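You operate a simulated robot arm through the tools that you are given. There is no shell and no other tool.

You run a simulated robot arm. Do the job below in one go: nothing can be reset, and whatever is moved stays where it is left.

JOB
Put things in order on the top of the lidded carton. At the end: the black long drift stands where the black bolt stood; the blue sleeve from the top of the lidded carton stands on top of the green tin; the black bolt stands where the clear bottle stood; the clear bottle is in the black scrap tray (marked "FOR SCRAP"); whatever was shut is shut again. Leave all else as you found it, and nothing knocked over.

Only the result counts: the job must be done as asked and must still hold three seconds after the hand-in. Knocking over, shifting, dropping, spilling or breaking anything else fails it.

ROBOT AND FRAMES
A 7-joint arm with a two-finger parallel gripper, fixed in place. Base frame: the origin is at the foot of the arm, x ahead of it, y to its left, z up; the work surface is at about z = 0. Units: mm, rad, N and s.
With the tool pointing down near the work surface it reaches from about 240 to 620 mm from the base axis. Its first joint turns from -1.152 to 1.152 rad. Payload 2.6 kg.
The tool frame sits at the grasp point between the pads (the TCP): z along the fingers, y along the line on which they close. The tips reach 30 mm beyond it. Largest opening 94 mm; finger width 28, thickness 10; the body of the gripper, 50 by 96 mm, starts 55 mm behind the TCP.
Orientation is that of the tool frame in the base frame, as a unit quaternion [x, y, z, w]. With the fingers straight down and closing along the base's y, the tool's x points along the base's -x, its y along +y and its z along -z.

CONTROLS
- The arm moves only by the tool play_rows. Its argument "deltas" is a list of rows, each a list of 7 numbers: the shift along the tool's x, y, z in mm, then the turn, a rotation vector about the tool's x, y, z in rad, then the opening in per cent of the stroke, from 0 (shut) to 100 (fully open). In form: [[dx, dy, dz, wx, wy, wz, gripper], ...]. A call has 1 to 20 rows; each row shifts and turns the commanded pose from where the row before left it, along the tool's axes as they then stand. Rows are played at 5 a second. More than 50 mm and 0.15 rad between two rows, or a gripper value outside its range, and nothing of the call is played. A pose out of reach is approached as far as the arm can. The call stops where the force on the tool passes 40 N (or 10 N more than at its start, if that is more) or the arm is blocked; 0.2 s more then pass. Each finger travels about 72 mm/s and halts on what it meets, pressing with about 45 N; the grip force reading is that of the motor and also rises with nothing between the fingers. The clock runs only during rows and for 0.2 s after the last one: add rows that do not move to give the fingers time. It gives the time, the measured TCP pose, the force on the tool (base axes), the opening and the grip force at its end, in the units of the frame above (readings bear some noise), with the torque about the TCP (base axes, N m) and any sound that the robot's microphone picked up.
- Cameras (640 x 400 px; columns grow to the right, rows downward): "scene" is fixed at [13.8, 415.1, 583.9]; the picture's right is [-0.93, -0.38, 0.00], its down [-0.15, 0.36, -0.92] and it looks along [0.35, -0.85, -0.39] (base axes); focal length 340 px, centre (320, 200). "wrist" rides on the gripper at [76, 14, -103] in the tool frame; the picture's right is [-0.18, 0.98, 0.00], its down [-0.75, -0.14, -0.64] and it looks along [-0.63, -0.12, 0.77] (tool axes); focal length 243 px, centre (320, 200). There is no depth. A picture from a camera that has moved, and an enlarged one, comes with that camera's place and axes in the base frame and with its lens.
- snapshot(camera): a new picture of that camera. It takes no simulated time.
- enlarge(camera, box): a new picture of the part [left, top, right, bottom] of that camera's present view, enlarged. It takes no simulated time.
- sign_off(): hands the job in; it is judged then, once.

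Places have to be worked out from the pictures, the camera data and where the tool is seen. Open the gripper and draw the arm clear of the work before you hand the job in, unless the task says otherwise.

The tools are called after "Request:" as a command line: name --pt "numbers of a row" for each row, then --argument value for the rest, lists and objects as JSON in quotes. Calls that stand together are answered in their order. play_rows: Moves the arm, as the interface text tells. Its arguments: {"type":"object","properties":{"deltas":{"type":"array"}},"required":["deltas"]} The other tools are called the same way: snapshot (camera) takes a picture; enlarge (camera, box) takes an enlarged picture of a part of a camera's view; sign_off () hands the job in.

At the start:

```text
t: 0.0
position: [265.9, -334.9, 349.5]
tcp_rot: [0.0, 1.0, 0.001, 0.0]
force: [-0.5, -0.3, -0.7]
moment: [-0.04, -0.04, -0.02]
width: 94.0
grip_force: 0.0
```

scene: 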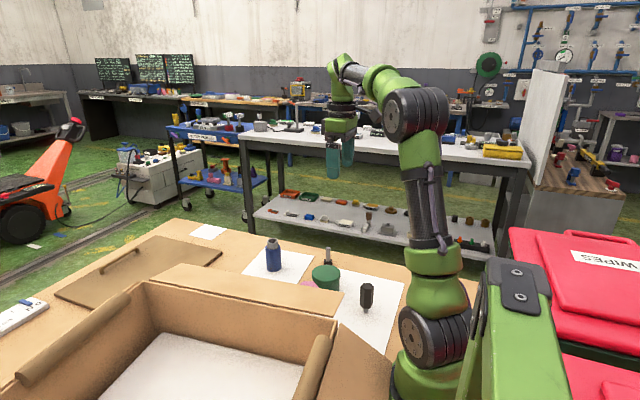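
wrist: 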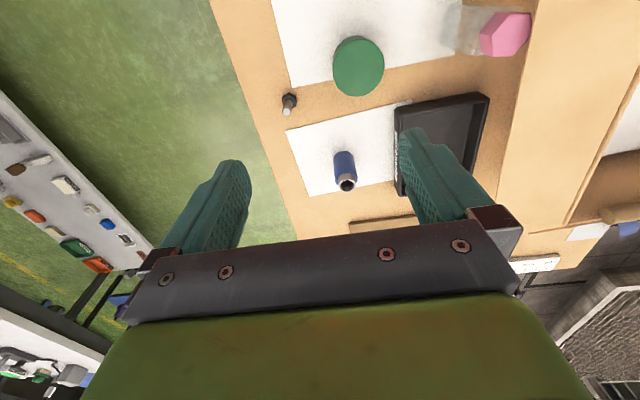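

I start by looking closely at the scene from both cameras before moving anything.

Request:
enlarge --camera "scene" --box '[160, 200, 480, 400]'

Request:
enlarge --camera "wrist" --box '[220, 0, 640, 262]'

Request:
enlarge --camera "scene" --box '[0, 200, 320, 400]'

Request:
enlarge --camera "scene" --box '[400, 200, 640, 400]'

```text
2.00 times, centred on (320, 300) of scene
camera zoom: at [13.8, 415.1, 583.9], right [-0.93, -0.38, 0.0], down [-0.15, 0.36, -0.92], along [0.35, -0.85, -0.39], focal length 681 px, centre (320, 0)
```

zoom: 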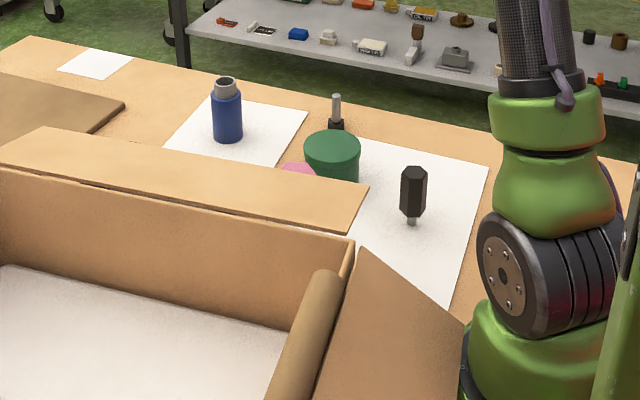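

```text
1.52 times, centred on (430, 131) of wrist
camera zoom: at [190.5, -320.4, 453.0], right [0.18, 0.98, 0.0], down [0.75, -0.14, 0.64], along [0.63, -0.12, -0.77], focal length 370 px, centre (152, 305)
```

zoom: 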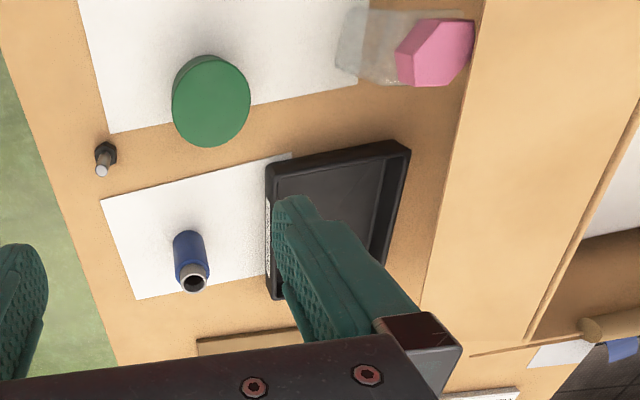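

```text
2.00 times, centred on (160, 300) of scene
camera zoom: at [13.8, 415.1, 583.9], right [-0.93, -0.38, 0.0], down [-0.15, 0.36, -0.92], along [0.35, -0.85, -0.39], focal length 681 px, centre (640, 0)
```

zoom: 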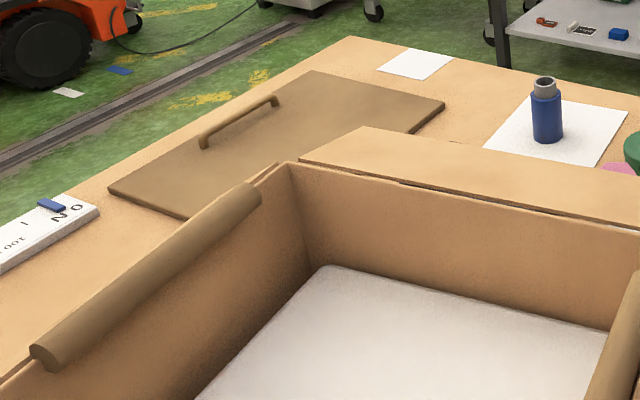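

```text
2.00 times, centred on (520, 300) of scene
camera zoom: at [13.8, 415.1, 583.9], right [-0.93, -0.38, 0.0], down [-0.15, 0.36, -0.92], along [0.35, -0.85, -0.39], focal length 681 px, centre (-80, 0)
```

zoom: 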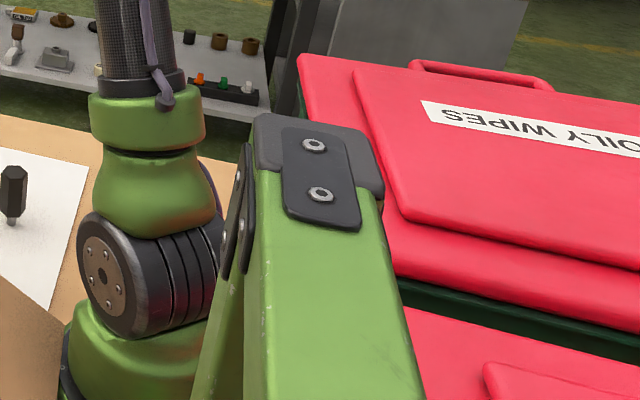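

The work surface holds a bolt-like item by the tin, a hex-bodied item nearer the base, the blue sleeve, the tin, the pink-capped bottle beside a box flap, and a tray. I raise the arm to get an overview with the wrist camera.

Request:
play_rows --pt "30 0 -40 0 0 0 100" --pt "30 0 -40 0 0 0 100" --pt "20 0 -40 0 0 0 100" --pt "0 40 0 0 0 0 100" --pt "0 40 0 0 0 0 100"

Request:
snapshot --camera "wrist"

Request:
snapshot --camera "scene"

```text
t: 1.2
position: [184.8, -252.3, 471.9]
tcp_rot: [0.0, 1.0, -0.001, -0.001]
force: [-0.5, 0.7, 0.1]
moment: [0.0, -0.02, 0.01]
width: 94.0
grip_force: 0.0
```

```text
taken
camera wrist: at [109.9, -237.9, 576.5], right [0.18, 0.98, 0.0], down [0.75, -0.14, 0.64], along [0.63, -0.12, -0.77], focal length 243 px, centre (320, 200)
```

wrist: 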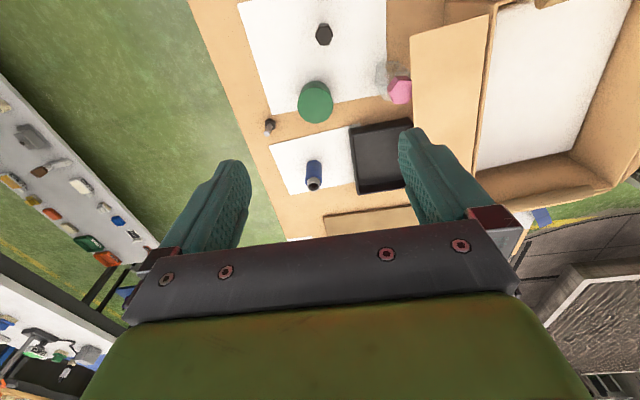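

```text
taken
```

scene: 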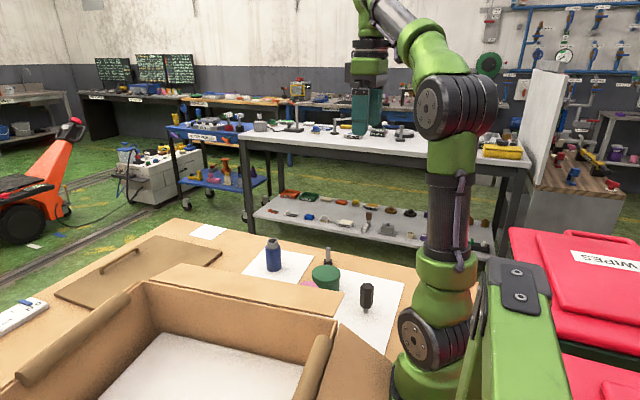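

The overview shows the whole layout. I enlarge the key part of the wrist view to work out positions.

Request:
enlarge --camera "wrist" --box '[220, 0, 460, 150]'

Request:
enlarge --camera "wrist" --box '[250, 110, 490, 260]'

Request:
enlarge --camera "wrist" --box '[400, 0, 640, 240]'

Request:
enlarge --camera "scene" --box '[240, 220, 420, 332]'

```text
2.67 times, centred on (340, 75) of wrist
camera zoom: at [109.9, -237.9, 576.5], right [0.18, 0.98, 0.0], down [0.75, -0.14, 0.64], along [0.63, -0.12, -0.77], focal length 647 px, centre (267, 533)
```

zoom: 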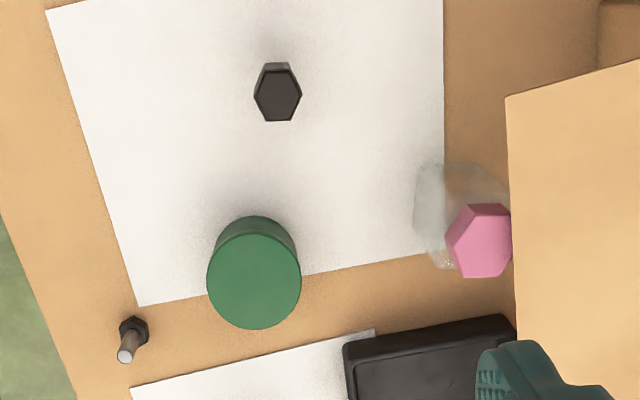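

```text
2.67 times, centred on (370, 185) of wrist
camera zoom: at [109.9, -237.9, 576.5], right [0.18, 0.98, 0.0], down [0.75, -0.14, 0.64], along [0.63, -0.12, -0.77], focal length 647 px, centre (187, 240)
```

zoom: 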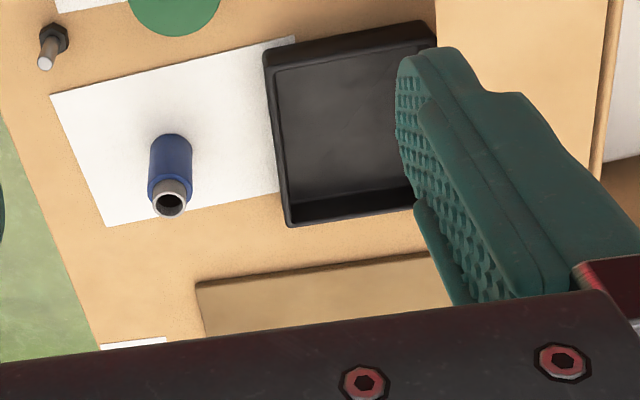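

```text
1.67 times, centred on (520, 120) of wrist
camera zoom: at [109.9, -237.9, 576.5], right [0.18, 0.98, 0.0], down [0.75, -0.14, 0.64], along [0.63, -0.12, -0.77], focal length 404 px, centre (-13, 333)
```

zoom: 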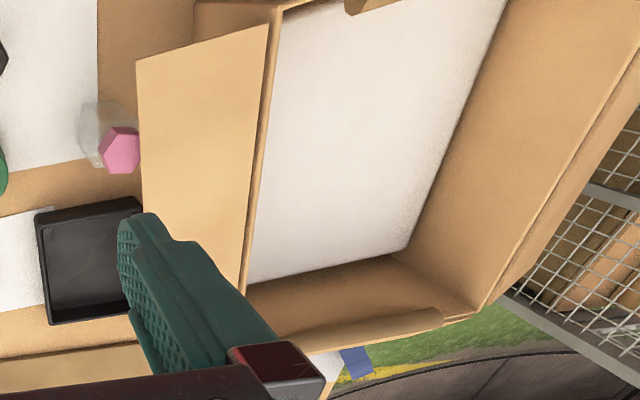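

```text
3.56 times, centred on (330, 276) of scene
camera zoom: at [13.8, 415.1, 583.9], right [-0.93, -0.38, 0.0], down [-0.15, 0.36, -0.92], along [0.35, -0.85, -0.39], focal length 1211 px, centre (284, -70)
```

zoom: 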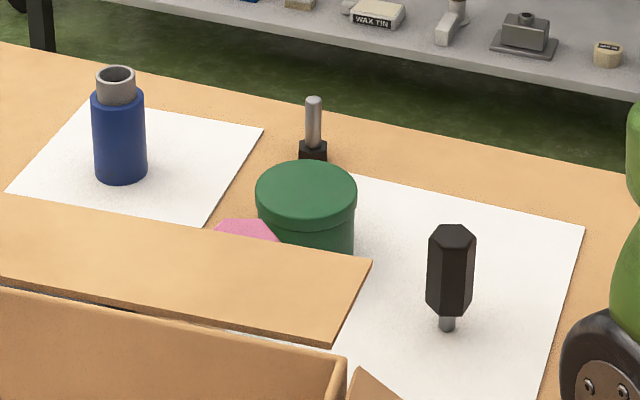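

Positions triangulate well (bolt near (323,-403), drift near (161,-242), tin near (280,-280), sleeve near (461,-320)). I enlarge the bottle/flap region and the two black items more closely.

Request:
enlarge --camera "scene" --box '[280, 260, 360, 310]'

Request:
enlarge --camera "scene" --box '[340, 270, 400, 320]'

Request:
enlarge --camera "wrist" --box '[350, 30, 450, 110]'

Request:
enlarge --camera "wrist" --box '[240, 80, 320, 150]'

```text
8.00 times, centred on (320, 285) of scene
camera zoom: at [13.8, 415.1, 583.9], right [-0.93, -0.38, 0.0], down [-0.15, 0.36, -0.92], along [0.35, -0.85, -0.39], focal length 2724 px, centre (320, -480)
```

zoom: 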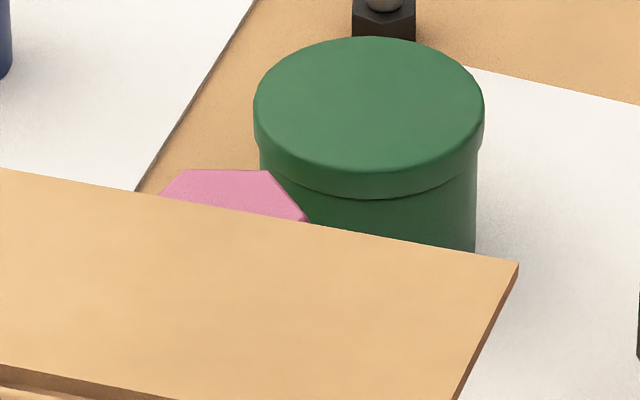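

```text
8.00 times, centred on (370, 295) of scene
camera zoom: at [13.8, 415.1, 583.9], right [-0.93, -0.38, 0.0], down [-0.15, 0.36, -0.92], along [0.35, -0.85, -0.39], focal length 2724 px, centre (-80, -560)
```

zoom: 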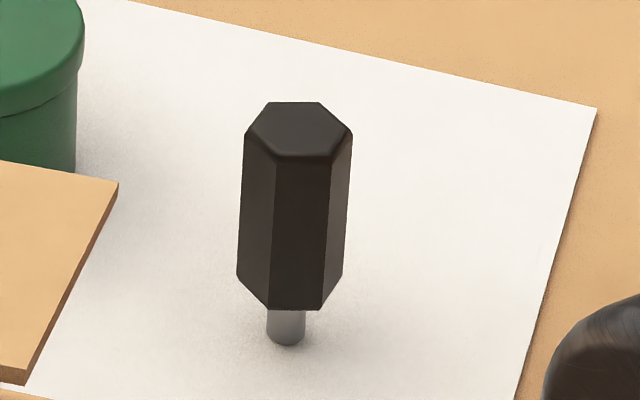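

```text
5.00 times, centred on (400, 70) of wrist
camera zoom: at [109.9, -237.9, 576.5], right [0.18, 0.98, 0.0], down [0.75, -0.14, 0.64], along [0.63, -0.12, -0.77], focal length 1213 px, centre (-80, 850)
```

zoom: 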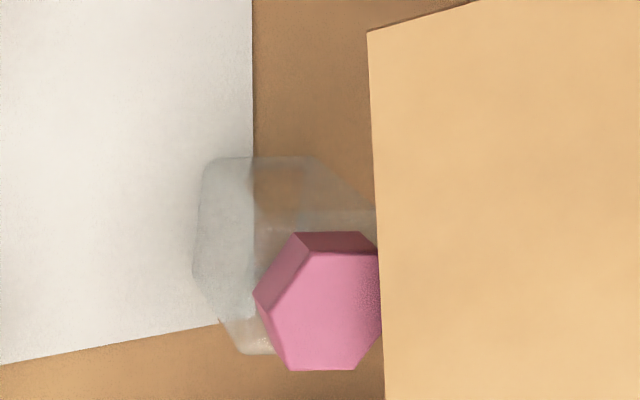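

```text
5.71 times, centred on (280, 115) of wrist
camera zoom: at [109.9, -237.9, 576.5], right [0.18, 0.98, 0.0], down [0.75, -0.14, 0.64], along [0.63, -0.12, -0.77], focal length 1386 px, centre (549, 686)
```

zoom: 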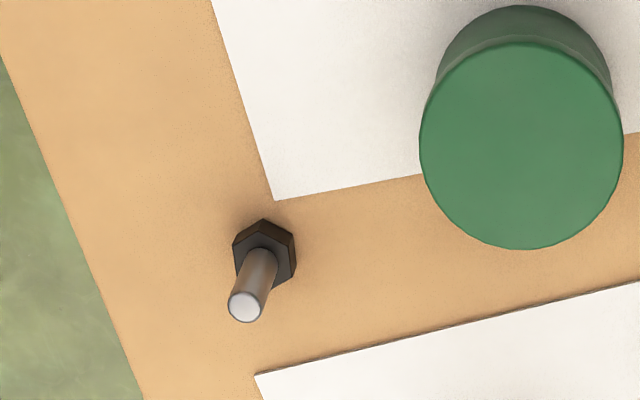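

The bolt is head-down with its shank up (about 60 mm), and the drift is the 82 mm hex body on a short stub. The bottle's cap seems to reach slightly under the open flap, so I turn the tool a quarter turn to look at the bottle from the −y side.

Request:
play_rows --pt "-14 -5 40 0 0 0 100" --pt "-14 -5 40 0 0 0 100" --pt "-14 -5 40 0 0 0 100" --pt "-14 -5 40 0 0 0 100" --pt "0 0 0 0 0 -0.131 100" --pt "0 0 0 0 0 -0.131 100" --pt "0 0 0 0 0 -0.131 100" --pt "0 0 0 0 0 -0.131 100" --pt "0 0 0 0 0 -0.131 100" --pt "0 0 0 0 0 -0.131 100" --pt "0 0 0 0 0 -0.131 100" --pt "0 0 0 0 0 -0.131 100" --pt "0 0 0 0 0 -0.131 100" --pt "0 0 0 0 0 -0.131 100" --pt "0 0 0 0 0 -0.131 100" --pt "0 0 0 0 0 -0.131 100"

Request:
snapshot --camera "wrist"

Request:
snapshot --camera "scene"

```text
t: 4.6
position: [241.2, -274.0, 310.9]
tcp_rot: [0.708, -0.706, 0.0, 0.0]
force: [0.2, -0.8, 0.6]
moment: [-0.01, -0.04, 0.0]
width: 94.1
grip_force: 0.1
```

```text
taken
camera wrist: at [228.2, -351.0, 412.8], right [-0.98, 0.18, 0.0], down [0.14, 0.75, 0.64], along [0.12, 0.63, -0.77], focal length 243 px, centre (320, 200)
```

wrist: 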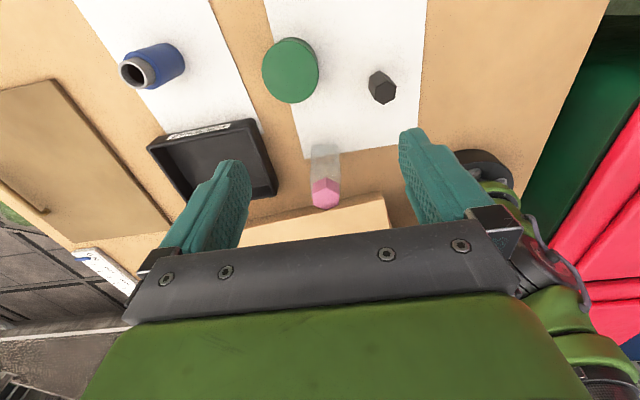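

```text
taken
```

scene: 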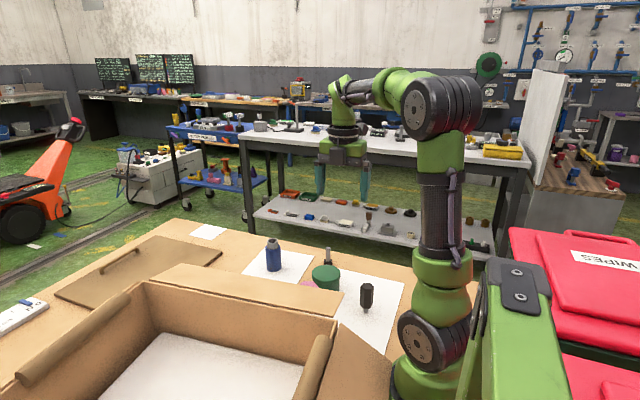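

Now the wrist camera looks toward +y with the bottle visible between the fingers. I enlarge the bottle and the tray.

Request:
enlarge --camera "wrist" --box '[260, 130, 420, 240]'

Request:
enlarge --camera "wrist" --box '[100, 10, 300, 220]'

Request:
enlarge --camera "wrist" --box '[250, 20, 420, 130]'

```text
3.64 times, centred on (340, 185) of wrist
camera zoom: at [228.2, -351.0, 412.8], right [-0.98, 0.18, 0.0], down [0.14, 0.75, 0.64], along [0.12, 0.63, -0.77], focal length 882 px, centre (247, 254)
```

zoom: 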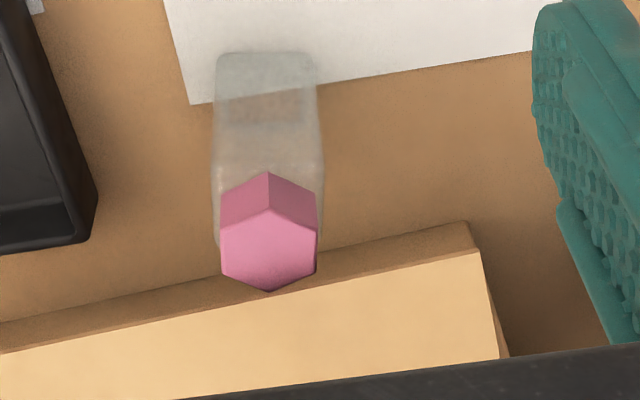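

```text
1.90 times, centred on (200, 115) of wrist
camera zoom: at [228.2, -351.0, 412.8], right [-0.98, 0.18, 0.0], down [0.14, 0.75, 0.64], along [0.12, 0.63, -0.77], focal length 462 px, centre (549, 362)
```

zoom: 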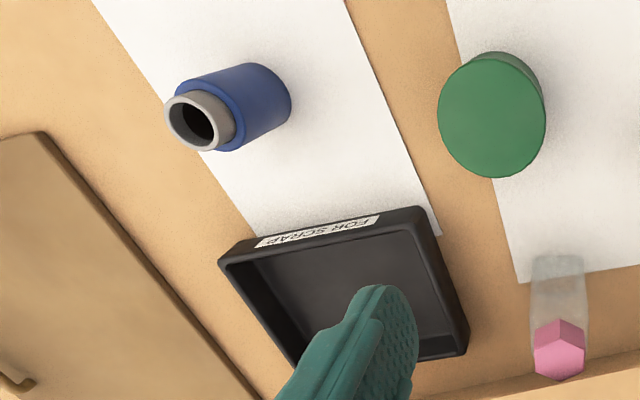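

```text
3.64 times, centred on (335, 75) of wrist
camera zoom: at [228.2, -351.0, 412.8], right [-0.98, 0.18, 0.0], down [0.14, 0.75, 0.64], along [0.12, 0.63, -0.77], focal length 882 px, centre (266, 654)
```

zoom: 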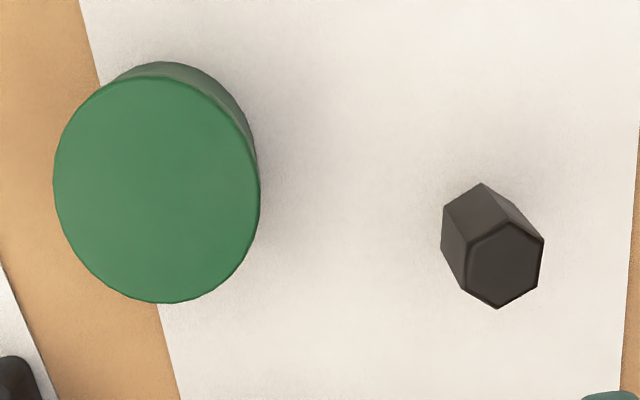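

The bottle cap appears to touch or overlap the flap line; I want a flatter look. I tilt the tool and lower it in front of the bottle (well clear) to see cap height versus flap height.

Request:
play_rows --pt "0 0 0 0 -0.125 0 100" --pt "0 0 0 0 -0.125 0 100" --pt "0 0 0 0 -0.125 0 100" --pt "0 0 0 0 -0.125 0 100" --pt "4 -7.75 34 0 0 0 100" --pt "4 -7.75 34 0 0 0 100" --pt "4 -7.75 34 0 0 0 100" --pt "4 -7.75 34 0 0 0 100"

Request:
snapshot --camera "wrist"

Request:
snapshot --camera "scene"

```text
t: 6.4
position: [333.4, -177.9, 145.3]
tcp_rot: [0.686, -0.684, -0.174, -0.175]
force: [-0.1, -0.3, 0.3]
moment: [0.0, 0.0, -0.02]
width: 94.3
grip_force: 0.0
out of reach, approached as far as the arm can: row 1, 2, 3, 4
```

```text
taken
camera wrist: at [321.1, -294.3, 199.5], right [-0.98, 0.16, 0.09], down [0.14, 0.35, 0.92], along [0.12, 0.92, -0.37], focal length 243 px, centre (320, 200)
```

wrist: 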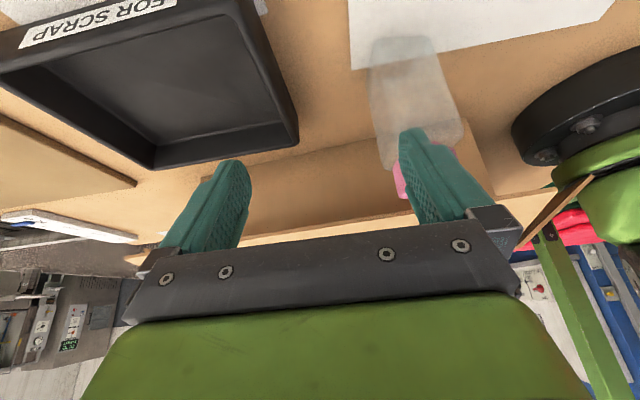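

```text
taken
```

scene: 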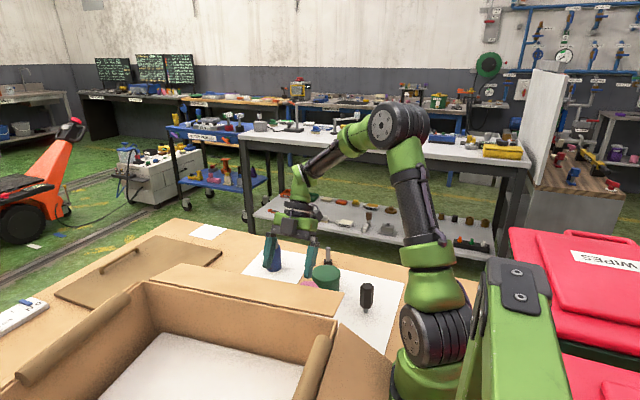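

The tilt was limited by reach at first, so the arm ended farther along x than planned, but nothing was touched. I back off toward −y/up first, then shift toward −x so the bottle sits between the fingers in view.

Request:
play_rows --pt "12 0 -24 0 0 0 100" --pt "12 0 -24 0 0 0 100"

```text
t: 7.0
position: [331.5, -223.9, 176.5]
tcp_rot: [0.686, -0.684, -0.176, -0.174]
force: [0.3, 0.2, -0.2]
moment: [0.02, -0.01, -0.04]
width: 93.9
grip_force: 0.0
```

The back-off worked as commanded. Now I shift toward −x by about 70 mm at this height (fingers remain at y ≈ −210, clear of the bottle) and look.

Request:
play_rows --pt "0 24 0 0 0 0 100" --pt "0 24 0 0 0 0 100" --pt "0 24 0 0 0 0 100"

Request:
snapshot --camera "wrist"

Request:
enlarge --camera "wrist" --box '[240, 0, 420, 240]'

```text
t: 7.8
position: [259.0, -223.0, 177.0]
tcp_rot: [0.686, -0.684, -0.175, -0.175]
force: [0.2, 0.0, -0.2]
moment: [-0.01, 0.0, 0.0]
width: 93.9
grip_force: 0.2
```

```text
taken
camera wrist: at [246.6, -340.2, 231.3], right [-0.98, 0.16, 0.09], down [0.14, 0.35, 0.92], along [0.12, 0.92, -0.37], focal length 243 px, centre (320, 200)
```

wrist: 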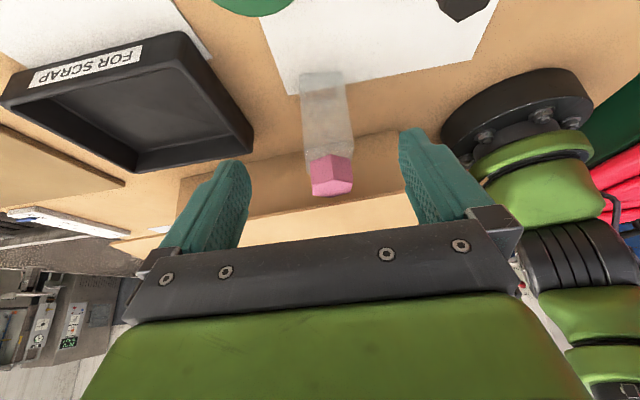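

```text
1.67 times, centred on (330, 120) of wrist
camera zoom: at [246.6, -340.2, 231.3], right [-0.98, 0.16, 0.09], down [0.14, 0.35, 0.92], along [0.12, 0.92, -0.37], focal length 404 px, centre (303, 333)
```

zoom: 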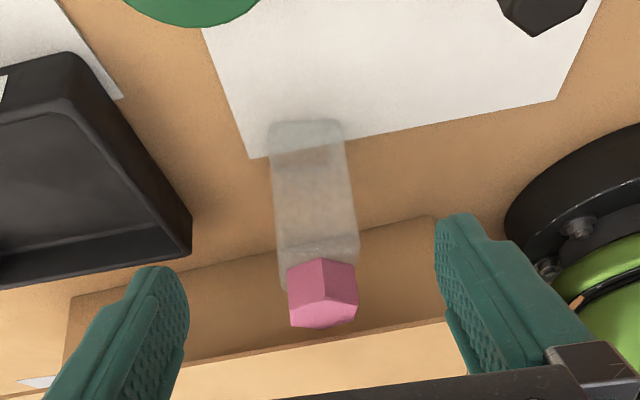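

The "dark strip" is the box wall under the flap: the flap is a thin sheet with its top at z ≈ 147 and its edge near y ≈ −107 at the bottle. The bottle is centred near (262,−121), about 134 tall, with its cap reaching ~9 mm under the flap edge. I reduce the tilt to 0.3 rad, yaw by −9° to align with the hex flats, and go to a pre-grasp pose behind the flap line.

Request:
play_rows --pt "0 0 0 0 0.1 0 100" --pt "0 0 0 0 0.1 0 100" --pt "0 0 0 0.0232 0 0.075 100" --pt "0 0 0 0.0232 0 0.075 100"

Request:
snapshot --camera "wrist"

Request:
enlarge --camera "wrist" --box '[240, 60, 420, 230]'

```text
t: 8.8
position: [261.1, -224.2, 176.6]
tcp_rot: [-0.643, 0.751, 0.097, 0.113]
force: [1.3, 0.5, -0.2]
moment: [0.0, 0.0, -0.01]
width: 94.1
grip_force: 0.0
```

```text
taken
camera wrist: at [231.9, -324.1, 253.1], right [-0.94, 0.33, 0.05], down [0.22, 0.5, 0.84], along [0.25, 0.8, -0.55], focal length 243 px, centre (320, 200)
```

wrist: 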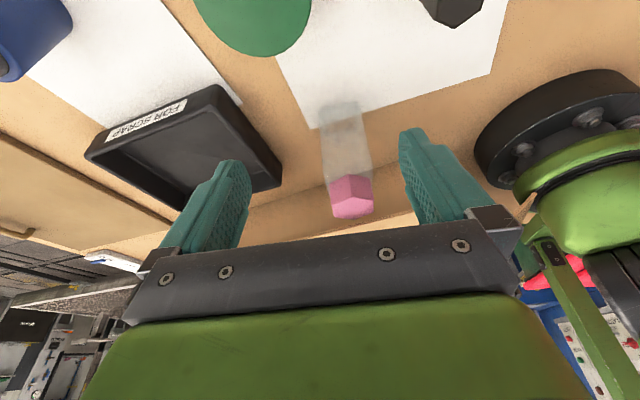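

```text
2.35 times, centred on (330, 145) of wrist
camera zoom: at [231.9, -324.1, 253.1], right [-0.94, 0.33, 0.05], down [0.22, 0.5, 0.84], along [0.25, 0.8, -0.55], focal length 571 px, centre (296, 329)
```

zoom: 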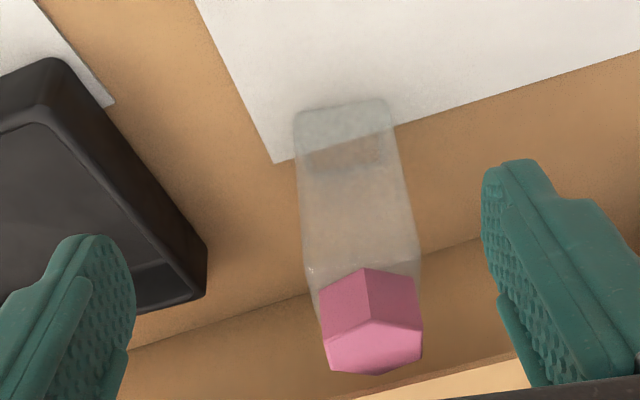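

Orientation is as intended (yaw 81°, tilt 0.3). I move to the pre-grasp pose, tips still above the cap and clear of the flap edge.

Request:
play_rows --pt "-24.2 4.9 5.8 0 0 0 100" --pt "-24.2 4.9 5.8 0 0 0 100" --pt "-24.2 4.8 5.8 0 0 0 100"

Request:
snapshot --camera "wrist"

Request:
enlarge --camera "scene" --box '[260, 200, 420, 320]'

```text
t: 9.6
position: [257.0, -148.8, 182.2]
tcp_rot: [-0.643, 0.751, 0.096, 0.113]
force: [0.0, 0.8, -0.7]
moment: [0.06, -0.01, -0.01]
width: 94.1
grip_force: 0.0
```

```text
taken
camera wrist: at [229.1, -248.5, 257.9], right [-0.94, 0.33, 0.05], down [0.22, 0.5, 0.84], along [0.25, 0.8, -0.55], focal length 243 px, centre (320, 200)
```

wrist: 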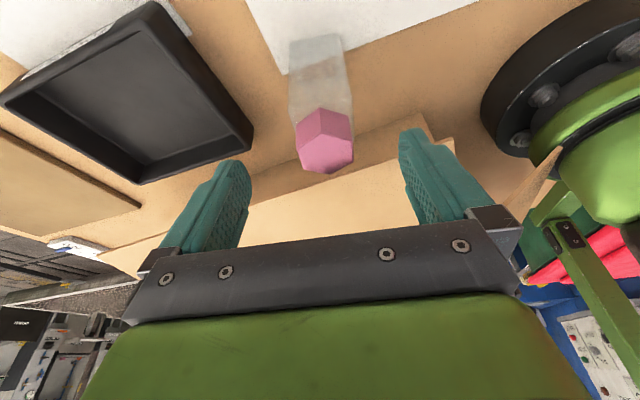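

```text
3.33 times, centred on (340, 260) of scene
camera zoom: at [13.8, 415.1, 583.9], right [-0.93, -0.38, 0.0], down [-0.15, 0.36, -0.92], along [0.35, -0.85, -0.39], focal length 1135 px, centre (253, 0)
```

zoom: 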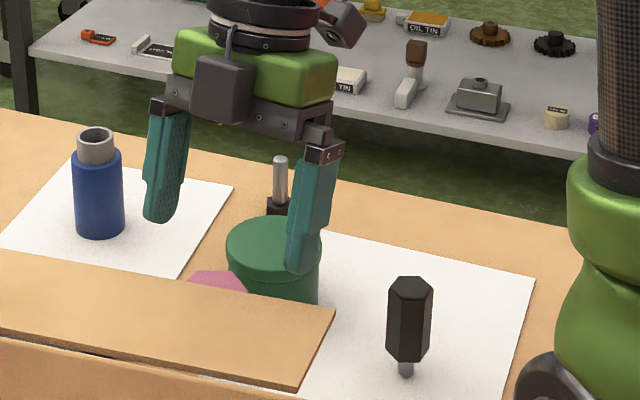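

The bottle is centred between the fingers. I advance along the tool axis, first 45 mm, and check.

Request:
play_rows --pt "0 -0.4 15 0 0 0 100" --pt "0 -0.4 15 0 0 0 100" --pt "0 -0.4 15 0 0 0 100"

Request:
snapshot --camera "wrist"

Request:
enlarge --camera "scene" --box '[260, 200, 420, 320]'

```text
t: 10.4
position: [261.0, -135.1, 138.2]
tcp_rot: [-0.643, 0.751, 0.097, 0.114]
force: [0.9, 0.2, 0.0]
moment: [0.01, 0.02, 0.01]
width: 94.0
grip_force: 0.1
```

```text
taken
camera wrist: at [231.7, -234.3, 214.6], right [-0.94, 0.33, 0.05], down [0.22, 0.5, 0.84], along [0.25, 0.8, -0.55], focal length 243 px, centre (320, 200)
```

wrist: 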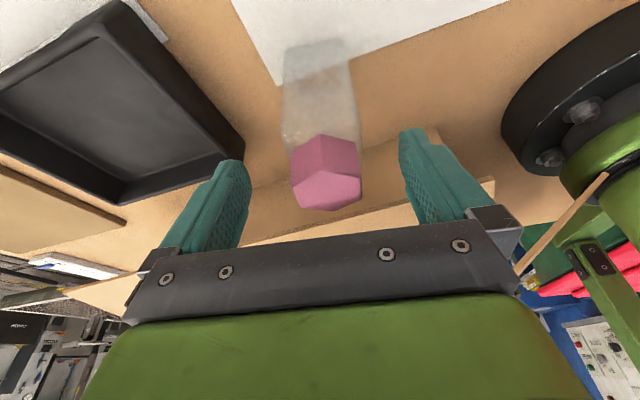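

```text
3.33 times, centred on (340, 260) of scene
camera zoom: at [13.8, 415.1, 583.9], right [-0.93, -0.38, 0.0], down [-0.15, 0.36, -0.92], along [0.35, -0.85, -0.39], focal length 1135 px, centre (253, 0)
```

zoom: 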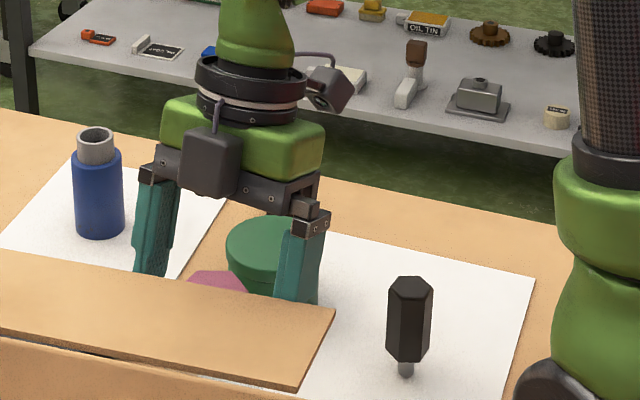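

Clear so far. I advance the remaining 35 mm so the pads straddle the upper body of the bottle.

Request:
play_rows --pt "0 0 12 0 0 0 100" --pt "0 0 12 0 0 0 100" --pt "0 0 11 0 0 0 100"

Request:
snapshot --camera "wrist"

Request:
enlarge --camera "scene" --box '[260, 200, 420, 320]'

```text
t: 11.2
position: [261.7, -124.4, 105.0]
tcp_rot: [-0.643, 0.751, 0.097, 0.113]
force: [-0.3, 0.2, -0.3]
moment: [-0.03, 0.03, 0.03]
width: 93.9
grip_force: 0.0
```

```text
taken
camera wrist: at [233.9, -225.3, 181.0], right [-0.94, 0.33, 0.05], down [0.22, 0.5, 0.84], along [0.25, 0.8, -0.55], focal length 243 px, centre (320, 200)
```

wrist: 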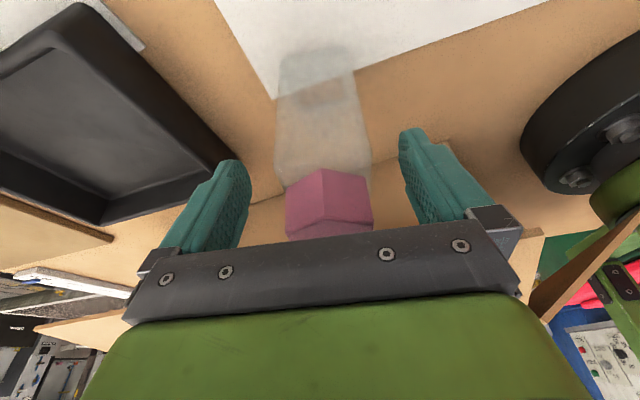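

```text
3.33 times, centred on (340, 260) of scene
camera zoom: at [13.8, 415.1, 583.9], right [-0.93, -0.38, 0.0], down [-0.15, 0.36, -0.92], along [0.35, -0.85, -0.39], focal length 1135 px, centre (253, 0)
```

zoom: 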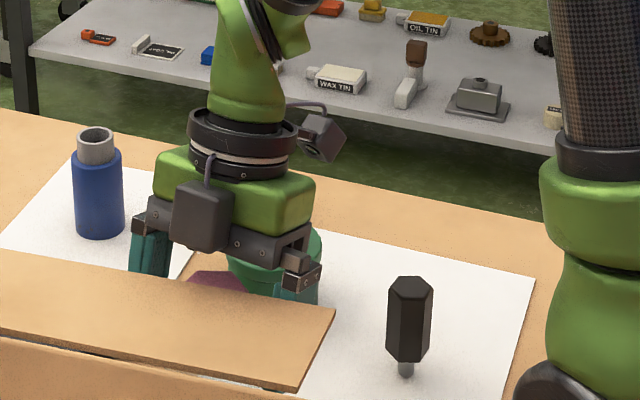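

Pads are either side of the bottle body at z ≈ 76–110. I close the gripper in steps.

Request:
play_rows --pt "0 0 0 0 0 0 70" --pt "0 0 0 0 0 0 58" --pt "0 0 0 0 0 0 52" --pt "0 0 0 0 0 0 46" --pt "0 0 0 0 0 0 40" --pt "0 0 0 0 0 0 40" --pt "0 0 0 0 0 0 40"

Request:
snapshot --camera "wrist"

```text
t: 12.8
position: [261.0, -124.4, 104.8]
tcp_rot: [-0.643, 0.751, 0.097, 0.114]
force: [0.2, 0.6, -0.6]
moment: [0.0, -0.01, 0.03]
width: 53.5
grip_force: 45.4
```

```text
taken
camera wrist: at [233.8, -225.4, 181.0], right [-0.94, 0.33, 0.05], down [0.22, 0.5, 0.84], along [0.24, 0.8, -0.55], focal length 243 px, centre (320, 200)
```

wrist: 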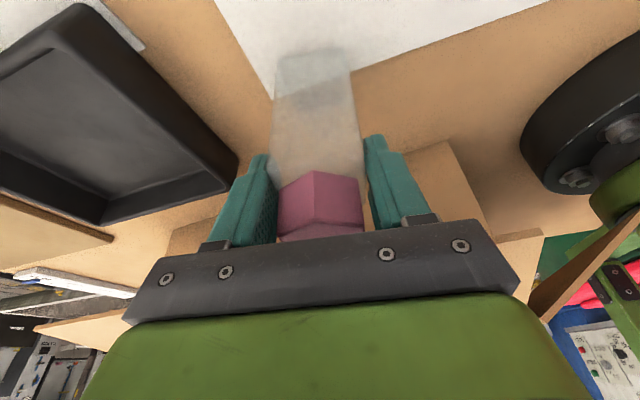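

The grip holds at 53.5 mm with 45 N. I zoom in to check whether the bottle shifted or tilted when gripped.

Request:
enlarge --camera "wrist" --box '[220, 20, 420, 250]'

Request:
enlarge --camera "scene" --box '[260, 230, 380, 310]'

```text
1.74 times, centred on (320, 135) of wrist
camera zoom: at [233.8, -225.4, 181.0], right [-0.94, 0.33, 0.05], down [0.22, 0.5, 0.84], along [0.24, 0.8, -0.55], focal length 422 px, centre (320, 313)
```

zoom: 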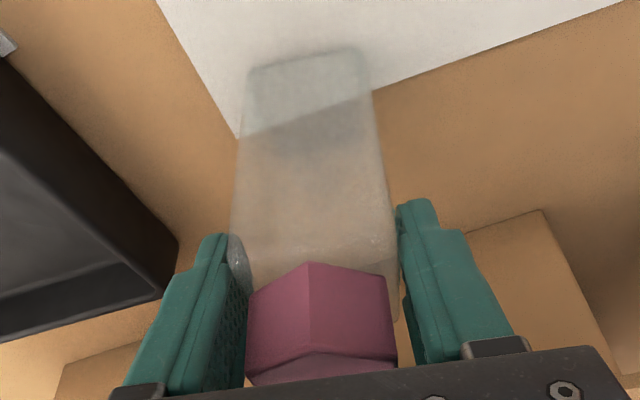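

```text
5.00 times, centred on (320, 270) of scene
camera zoom: at [13.8, 415.1, 583.9], right [-0.93, -0.38, 0.0], down [-0.15, 0.36, -0.92], along [0.35, -0.85, -0.39], focal length 1702 px, centre (320, -150)
```

zoom: 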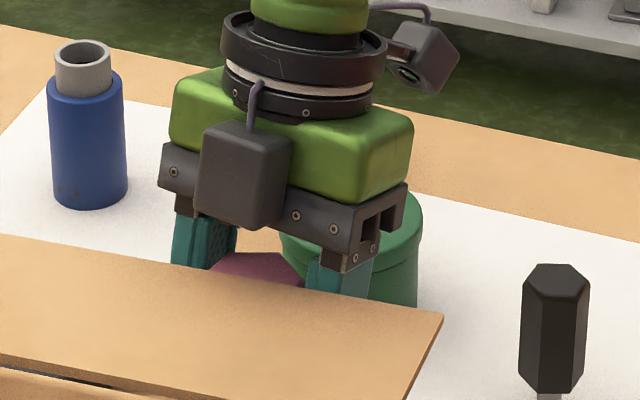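

The bottle's base is centred near (262.5,−118) and stands square in the pads. I lift only 4 mm (cap stays under the flap level), then draw it out toward −y by 40 mm.

Request:
play_rows --pt "-0.6 0 -1.9 0 0 0 40" --pt "-0.6 0 -1.9 0 0 0 40" --pt "0 0 0 0 0 0 40"

Request:
enlarge --camera "scene" --box '[260, 230, 380, 310]'

Request:
snapshot --camera "wrist"

```text
t: 13.6
position: [262.8, -125.3, 109.1]
tcp_rot: [-0.643, 0.751, 0.097, 0.114]
force: [-0.4, -1.0, -0.4]
moment: [0.0, 0.02, -0.02]
width: 53.4
grip_force: 44.7
```

```text
5.00 times, centred on (320, 270) of scene
camera zoom: at [13.8, 415.1, 583.9], right [-0.93, -0.38, 0.0], down [-0.15, 0.36, -0.92], along [0.35, -0.85, -0.39], focal length 1702 px, centre (320, -150)
```

zoom: 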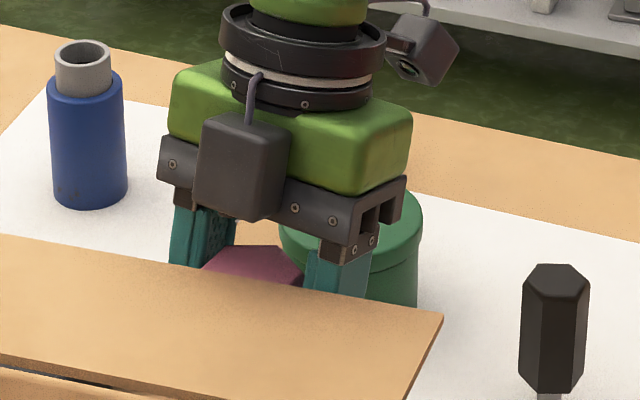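

```text
taken
camera wrist: at [234.3, -225.4, 184.8], right [-0.94, 0.33, 0.05], down [0.22, 0.5, 0.84], along [0.24, 0.8, -0.55], focal length 243 px, centre (320, 200)
```

wrist: 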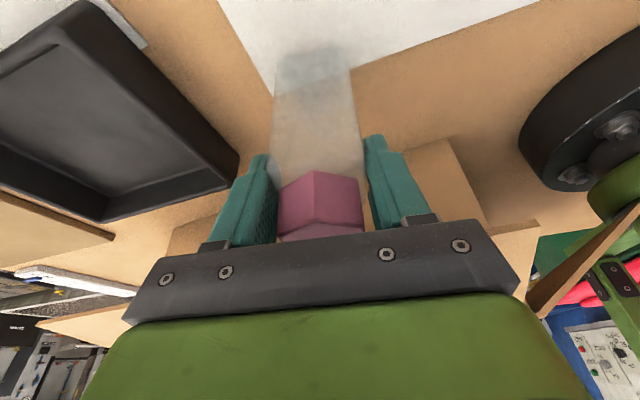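

The bottle is lifted with the gripper (unchanged in the wrist view) and no contact force. I slide it out from under the flap, 40 mm toward −y.

Request:
play_rows --pt "9.5 0 -2.95 0 0 0 40" --pt "9.5 0 -2.95 0 0 0 40" --pt "9.5 0 -2.95 0 0 0 40" --pt "9.5 0 -2.95 0 0 0 40"

Request:
snapshot --camera "wrist"

Request:
enlarge --camera "scene" --box '[260, 200, 420, 320]'

```text
t: 14.6
position: [257.1, -164.4, 107.8]
tcp_rot: [-0.642, 0.752, 0.098, 0.113]
force: [-0.3, 0.3, -0.6]
moment: [-0.02, -0.02, 0.0]
width: 53.2
grip_force: 44.8
```

```text
taken
camera wrist: at [228.1, -264.0, 183.7], right [-0.94, 0.33, 0.05], down [0.22, 0.5, 0.84], along [0.24, 0.8, -0.55], focal length 243 px, centre (320, 200)
```

wrist: 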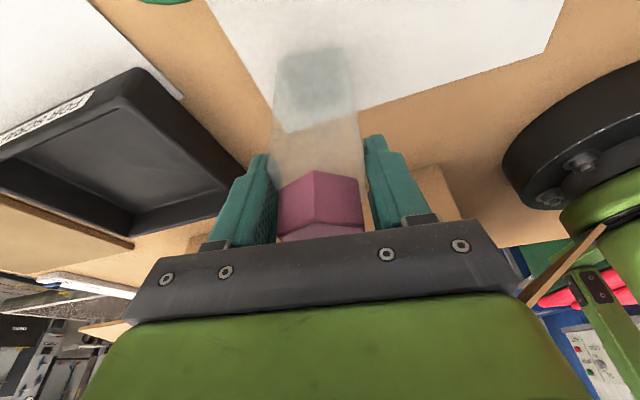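

```text
3.33 times, centred on (340, 260) of scene
camera zoom: at [13.8, 415.1, 583.9], right [-0.93, -0.38, 0.0], down [-0.15, 0.36, -0.92], along [0.35, -0.85, -0.39], focal length 1135 px, centre (253, 0)
```

zoom: 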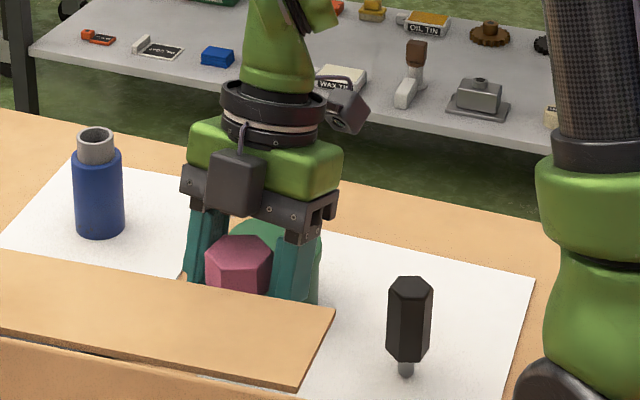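

The cap is now fully clear of the flap edge. I lift by 62 mm and carry the bottle over toward the tray.

Request:
play_rows --pt "-6.1 0 -19.7 0 0 0 40" --pt "-6.1 0 -19.7 0 0 0 40" --pt "-6.1 0 -19.8 0 0 0 40" --pt "-4.5 -24.2 1.4 0 0 0 40" --pt "-4.5 -24.2 1.4 0 0 0 40" --pt "-4.5 -24.2 1.4 0 0 0 40" --pt "-4.5 -24.2 1.4 0 0 0 40" --pt "-4.5 -24.2 1.4 0 0 0 40" --pt "-4.5 -24.2 1.4 0 0 0 40" --pt "-4.5 -24.2 1.4 0 0 0 40" --pt "-4.5 -24.1 1.4 0 0 0 40"

Request:
snapshot --camera "wrist"

Request:
snapshot --camera "scene"

```text
t: 17.0
position: [455.6, -157.0, 173.1]
tcp_rot: [-0.643, 0.751, 0.097, 0.114]
force: [-0.1, 0.2, -0.7]
moment: [-0.04, -0.01, 0.0]
width: 53.2
grip_force: 45.3
```

```text
taken
camera wrist: at [427.4, -256.5, 249.2], right [-0.94, 0.33, 0.05], down [0.22, 0.5, 0.84], along [0.25, 0.8, -0.55], focal length 243 px, centre (320, 200)
```

wrist: 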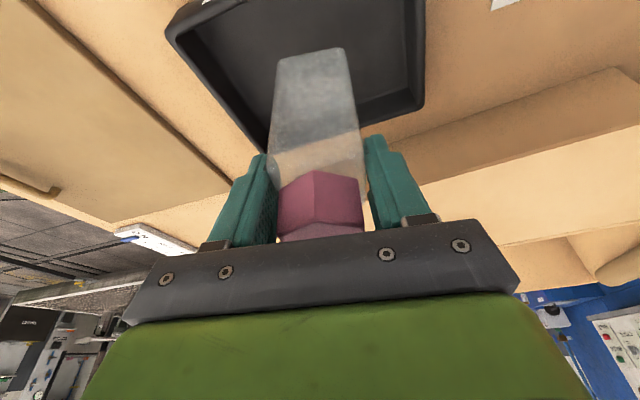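

```text
taken
```

scene: 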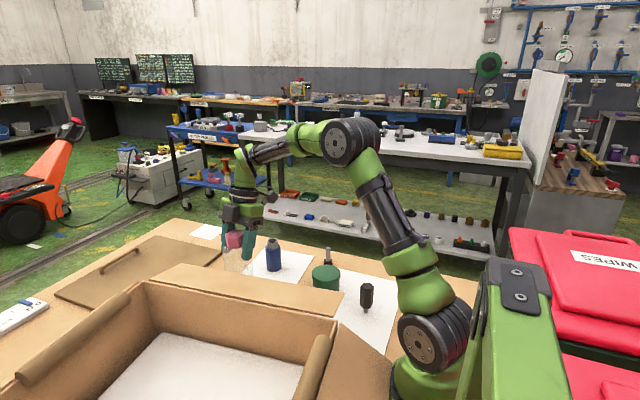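

The bottle hangs over the tray interior, centred near (457,−150). I lower it straight down toward the tray floor, first to about 8 mm above the expected contact.

Request:
play_rows --pt "4.1 0 13.4 0 0 0 40" --pt "4.1 0 13.4 0 0 0 40" --pt "4.1 0 13.4 0 0 0 40" --pt "4.1 0 13.4 0 0 0 40"

Request:
snapshot --camera "wrist"

Request:
enlarge --camera "scene" --box '[180, 200, 300, 300]'

```text
t: 18.0
position: [456.0, -157.5, 113.8]
tcp_rot: [-0.643, 0.751, 0.097, 0.114]
force: [0.0, 0.0, -0.8]
moment: [0.03, -0.03, -0.04]
width: 53.6
grip_force: 45.1
```

```text
taken
camera wrist: at [427.5, -256.9, 190.4], right [-0.94, 0.33, 0.05], down [0.22, 0.5, 0.84], along [0.25, 0.8, -0.55], focal length 243 px, centre (320, 200)
```

wrist: 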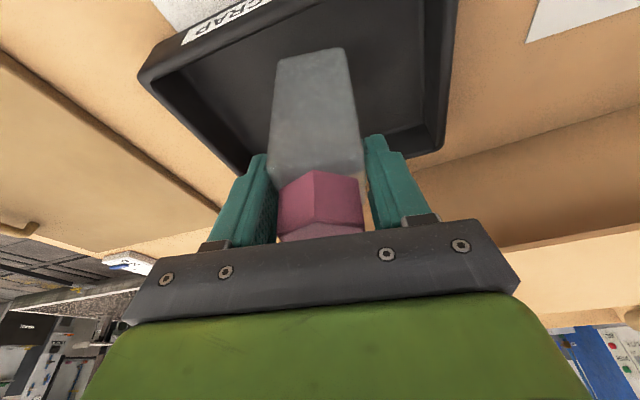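

```text
4.00 times, centred on (240, 250) of scene
camera zoom: at [13.8, 415.1, 583.9], right [-0.93, -0.38, 0.0], down [-0.15, 0.36, -0.92], along [0.35, -0.85, -0.39], focal length 1362 px, centre (640, 0)
```

zoom: 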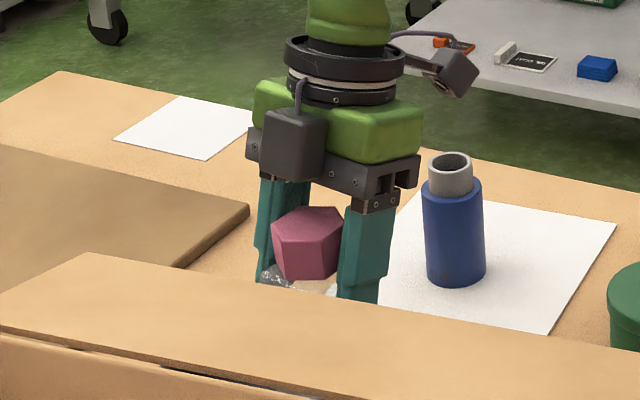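

The bottle is inside the tray walls, a few mm above the floor. I lower gently in small steps watching the force.

Request:
play_rows --pt "0.44 0 1.43 0 0 0 40" --pt "0.44 0 1.43 0 0 0 40" --pt "0.44 0 1.43 0 0 0 40"

```text
t: 18.8
position: [456.0, -159.2, 110.7]
tcp_rot: [-0.643, 0.751, 0.098, 0.113]
force: [-0.8, -0.5, 0.1]
moment: [0.03, -0.01, 0.0]
width: 53.2
grip_force: 45.4
```

No contact yet at z ≈ 110. I continue down in 1 mm steps.

Request:
play_rows --pt "0.3 0 0.96 0 0 0 40" --pt "0.3 0 0.96 0 0 0 40"

Request:
play_rows --pt "0.3 0 0.96 0 0 0 40" --pt "0 0 0 0 0 0 40"

```text
t: 19.4
position: [456.2, -156.7, 111.2]
tcp_rot: [-0.643, 0.751, 0.096, 0.113]
force: [-7.7, 0.2, 20.0]
moment: [0.15, 0.3, 0.08]
width: 53.2
grip_force: 45.3
```

```text
t: 20.0
position: [455.7, -157.0, 110.6]
tcp_rot: [-0.643, 0.751, 0.096, 0.116]
force: [-5.0, 0.7, 32.8]
moment: [0.24, -0.26, 0.02]
width: 53.0
grip_force: 44.8
```

Contact on the tray floor at z ≈ 110 (33 N). I ease off by about 1 mm and open the gripper.

Request:
play_rows --pt "-0.3 0 -0.96 0 0 0 40" --pt "0 0 0 0 0 0 40"

Request:
play_rows --pt "0 0 0 0 0 0 58" --pt "0 0 0 0 0 0 64" --pt "0 0 0 0 0 0 75" --pt "0 0 0 0 0 0 90" --pt "0 0 0 0 0 0 100" --pt "0 0 0 0 0 0 100"

Request:
snapshot --camera "wrist"

```text
t: 20.6
position: [454.3, -157.0, 109.6]
tcp_rot: [-0.643, 0.751, 0.095, 0.115]
force: [4.6, -0.3, 19.3]
moment: [0.1, -0.72, -0.01]
width: 53.4
grip_force: 45.1
```

```text
t: 22.0
position: [452.9, -155.9, 108.8]
tcp_rot: [-0.643, 0.751, 0.097, 0.114]
force: [0.1, 0.7, 1.1]
moment: [0.0, 0.01, -0.01]
width: 94.1
grip_force: 0.0
```

```text
taken
camera wrist: at [425.4, -256.7, 184.6], right [-0.94, 0.33, 0.05], down [0.22, 0.5, 0.84], along [0.24, 0.8, -0.55], focal length 243 px, centre (320, 200)
```

wrist: 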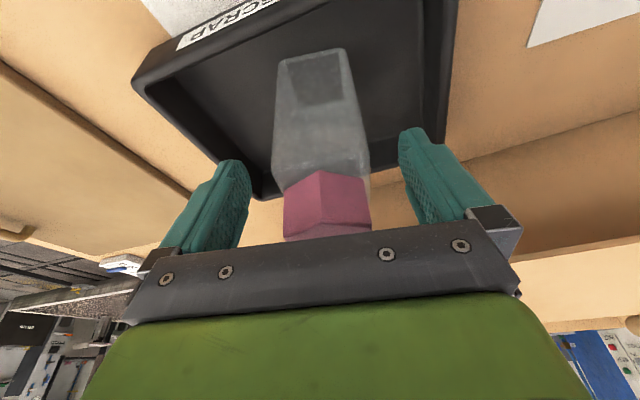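

The bottle stands upright in the tray on its own. I retreat along the tool axis, well clear above it.

Request:
play_rows --pt "0 0 -20 0 0 0 100" --pt "0 0 -30 0 0 0 100" --pt "0 0 -40 0 0 0 100" --pt "0 0 -40 0 0 0 100"

Request:
snapshot --camera "wrist"

Request:
snapshot --camera "scene"

```text
t: 23.0
position: [448.2, -194.3, 232.7]
tcp_rot: [-0.643, 0.751, 0.097, 0.114]
force: [-0.2, 0.5, 0.2]
moment: [0.01, 0.01, -0.02]
width: 93.8
grip_force: 0.0
```

```text
taken
camera wrist: at [419.1, -295.2, 308.8], right [-0.94, 0.33, 0.05], down [0.22, 0.5, 0.84], along [0.24, 0.8, -0.55], focal length 243 px, centre (320, 200)
```

wrist: 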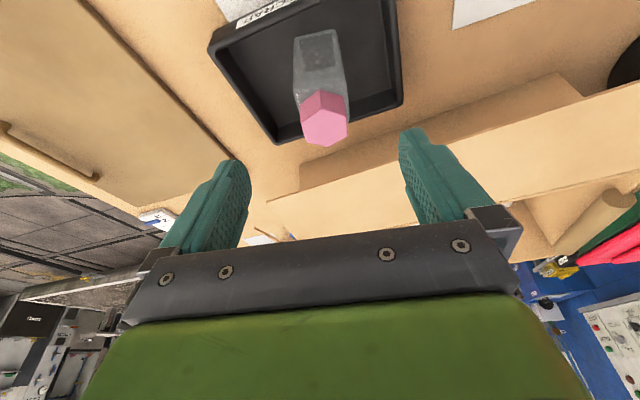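

```text
taken
```

scene: 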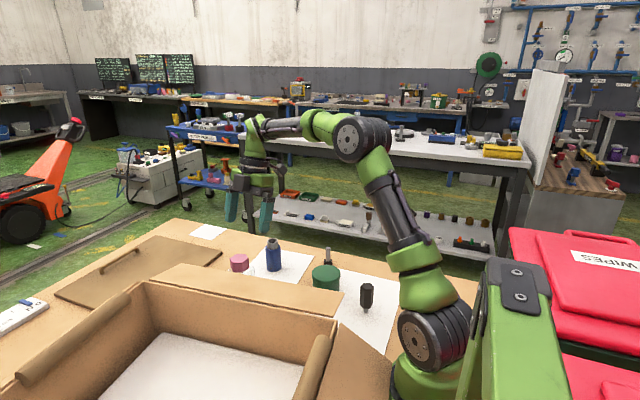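

The bottle is standing in the scrap tray. Next is the bolt: I yaw the tool back toward ψ≈17° here (safe height), increase the tilt to 0.5 rad (needed later to place the bolt by the flap), and check reach.

Request:
play_rows --pt "0 0 0 0.0414 0 0.1337 100" --pt "0 0 0 0.0414 0 0.1337 100" --pt "0 0 0 0.0414 0 0.1337 100" --pt "0 0 0 0.0414 0 0.1337 100" --pt "0 0 0 0.0414 0 0.1337 100" --pt "0 0 0 0.0414 0 0.1337 100" --pt "0 0 0 0.0414 0 0.1337 100" --pt "0 0 0 0.0414 0 0.1337 100" --pt "0 0 0 0 -0.1 0 100" --pt "0 0 0 0 -0.1 0 100"

```text
t: 25.2
position: [446.8, -194.6, 232.1]
tcp_rot: [-0.142, 0.958, 0.037, 0.246]
force: [-0.8, 0.2, -0.1]
moment: [-0.03, -0.01, -0.03]
width: 94.0
grip_force: 0.0
```

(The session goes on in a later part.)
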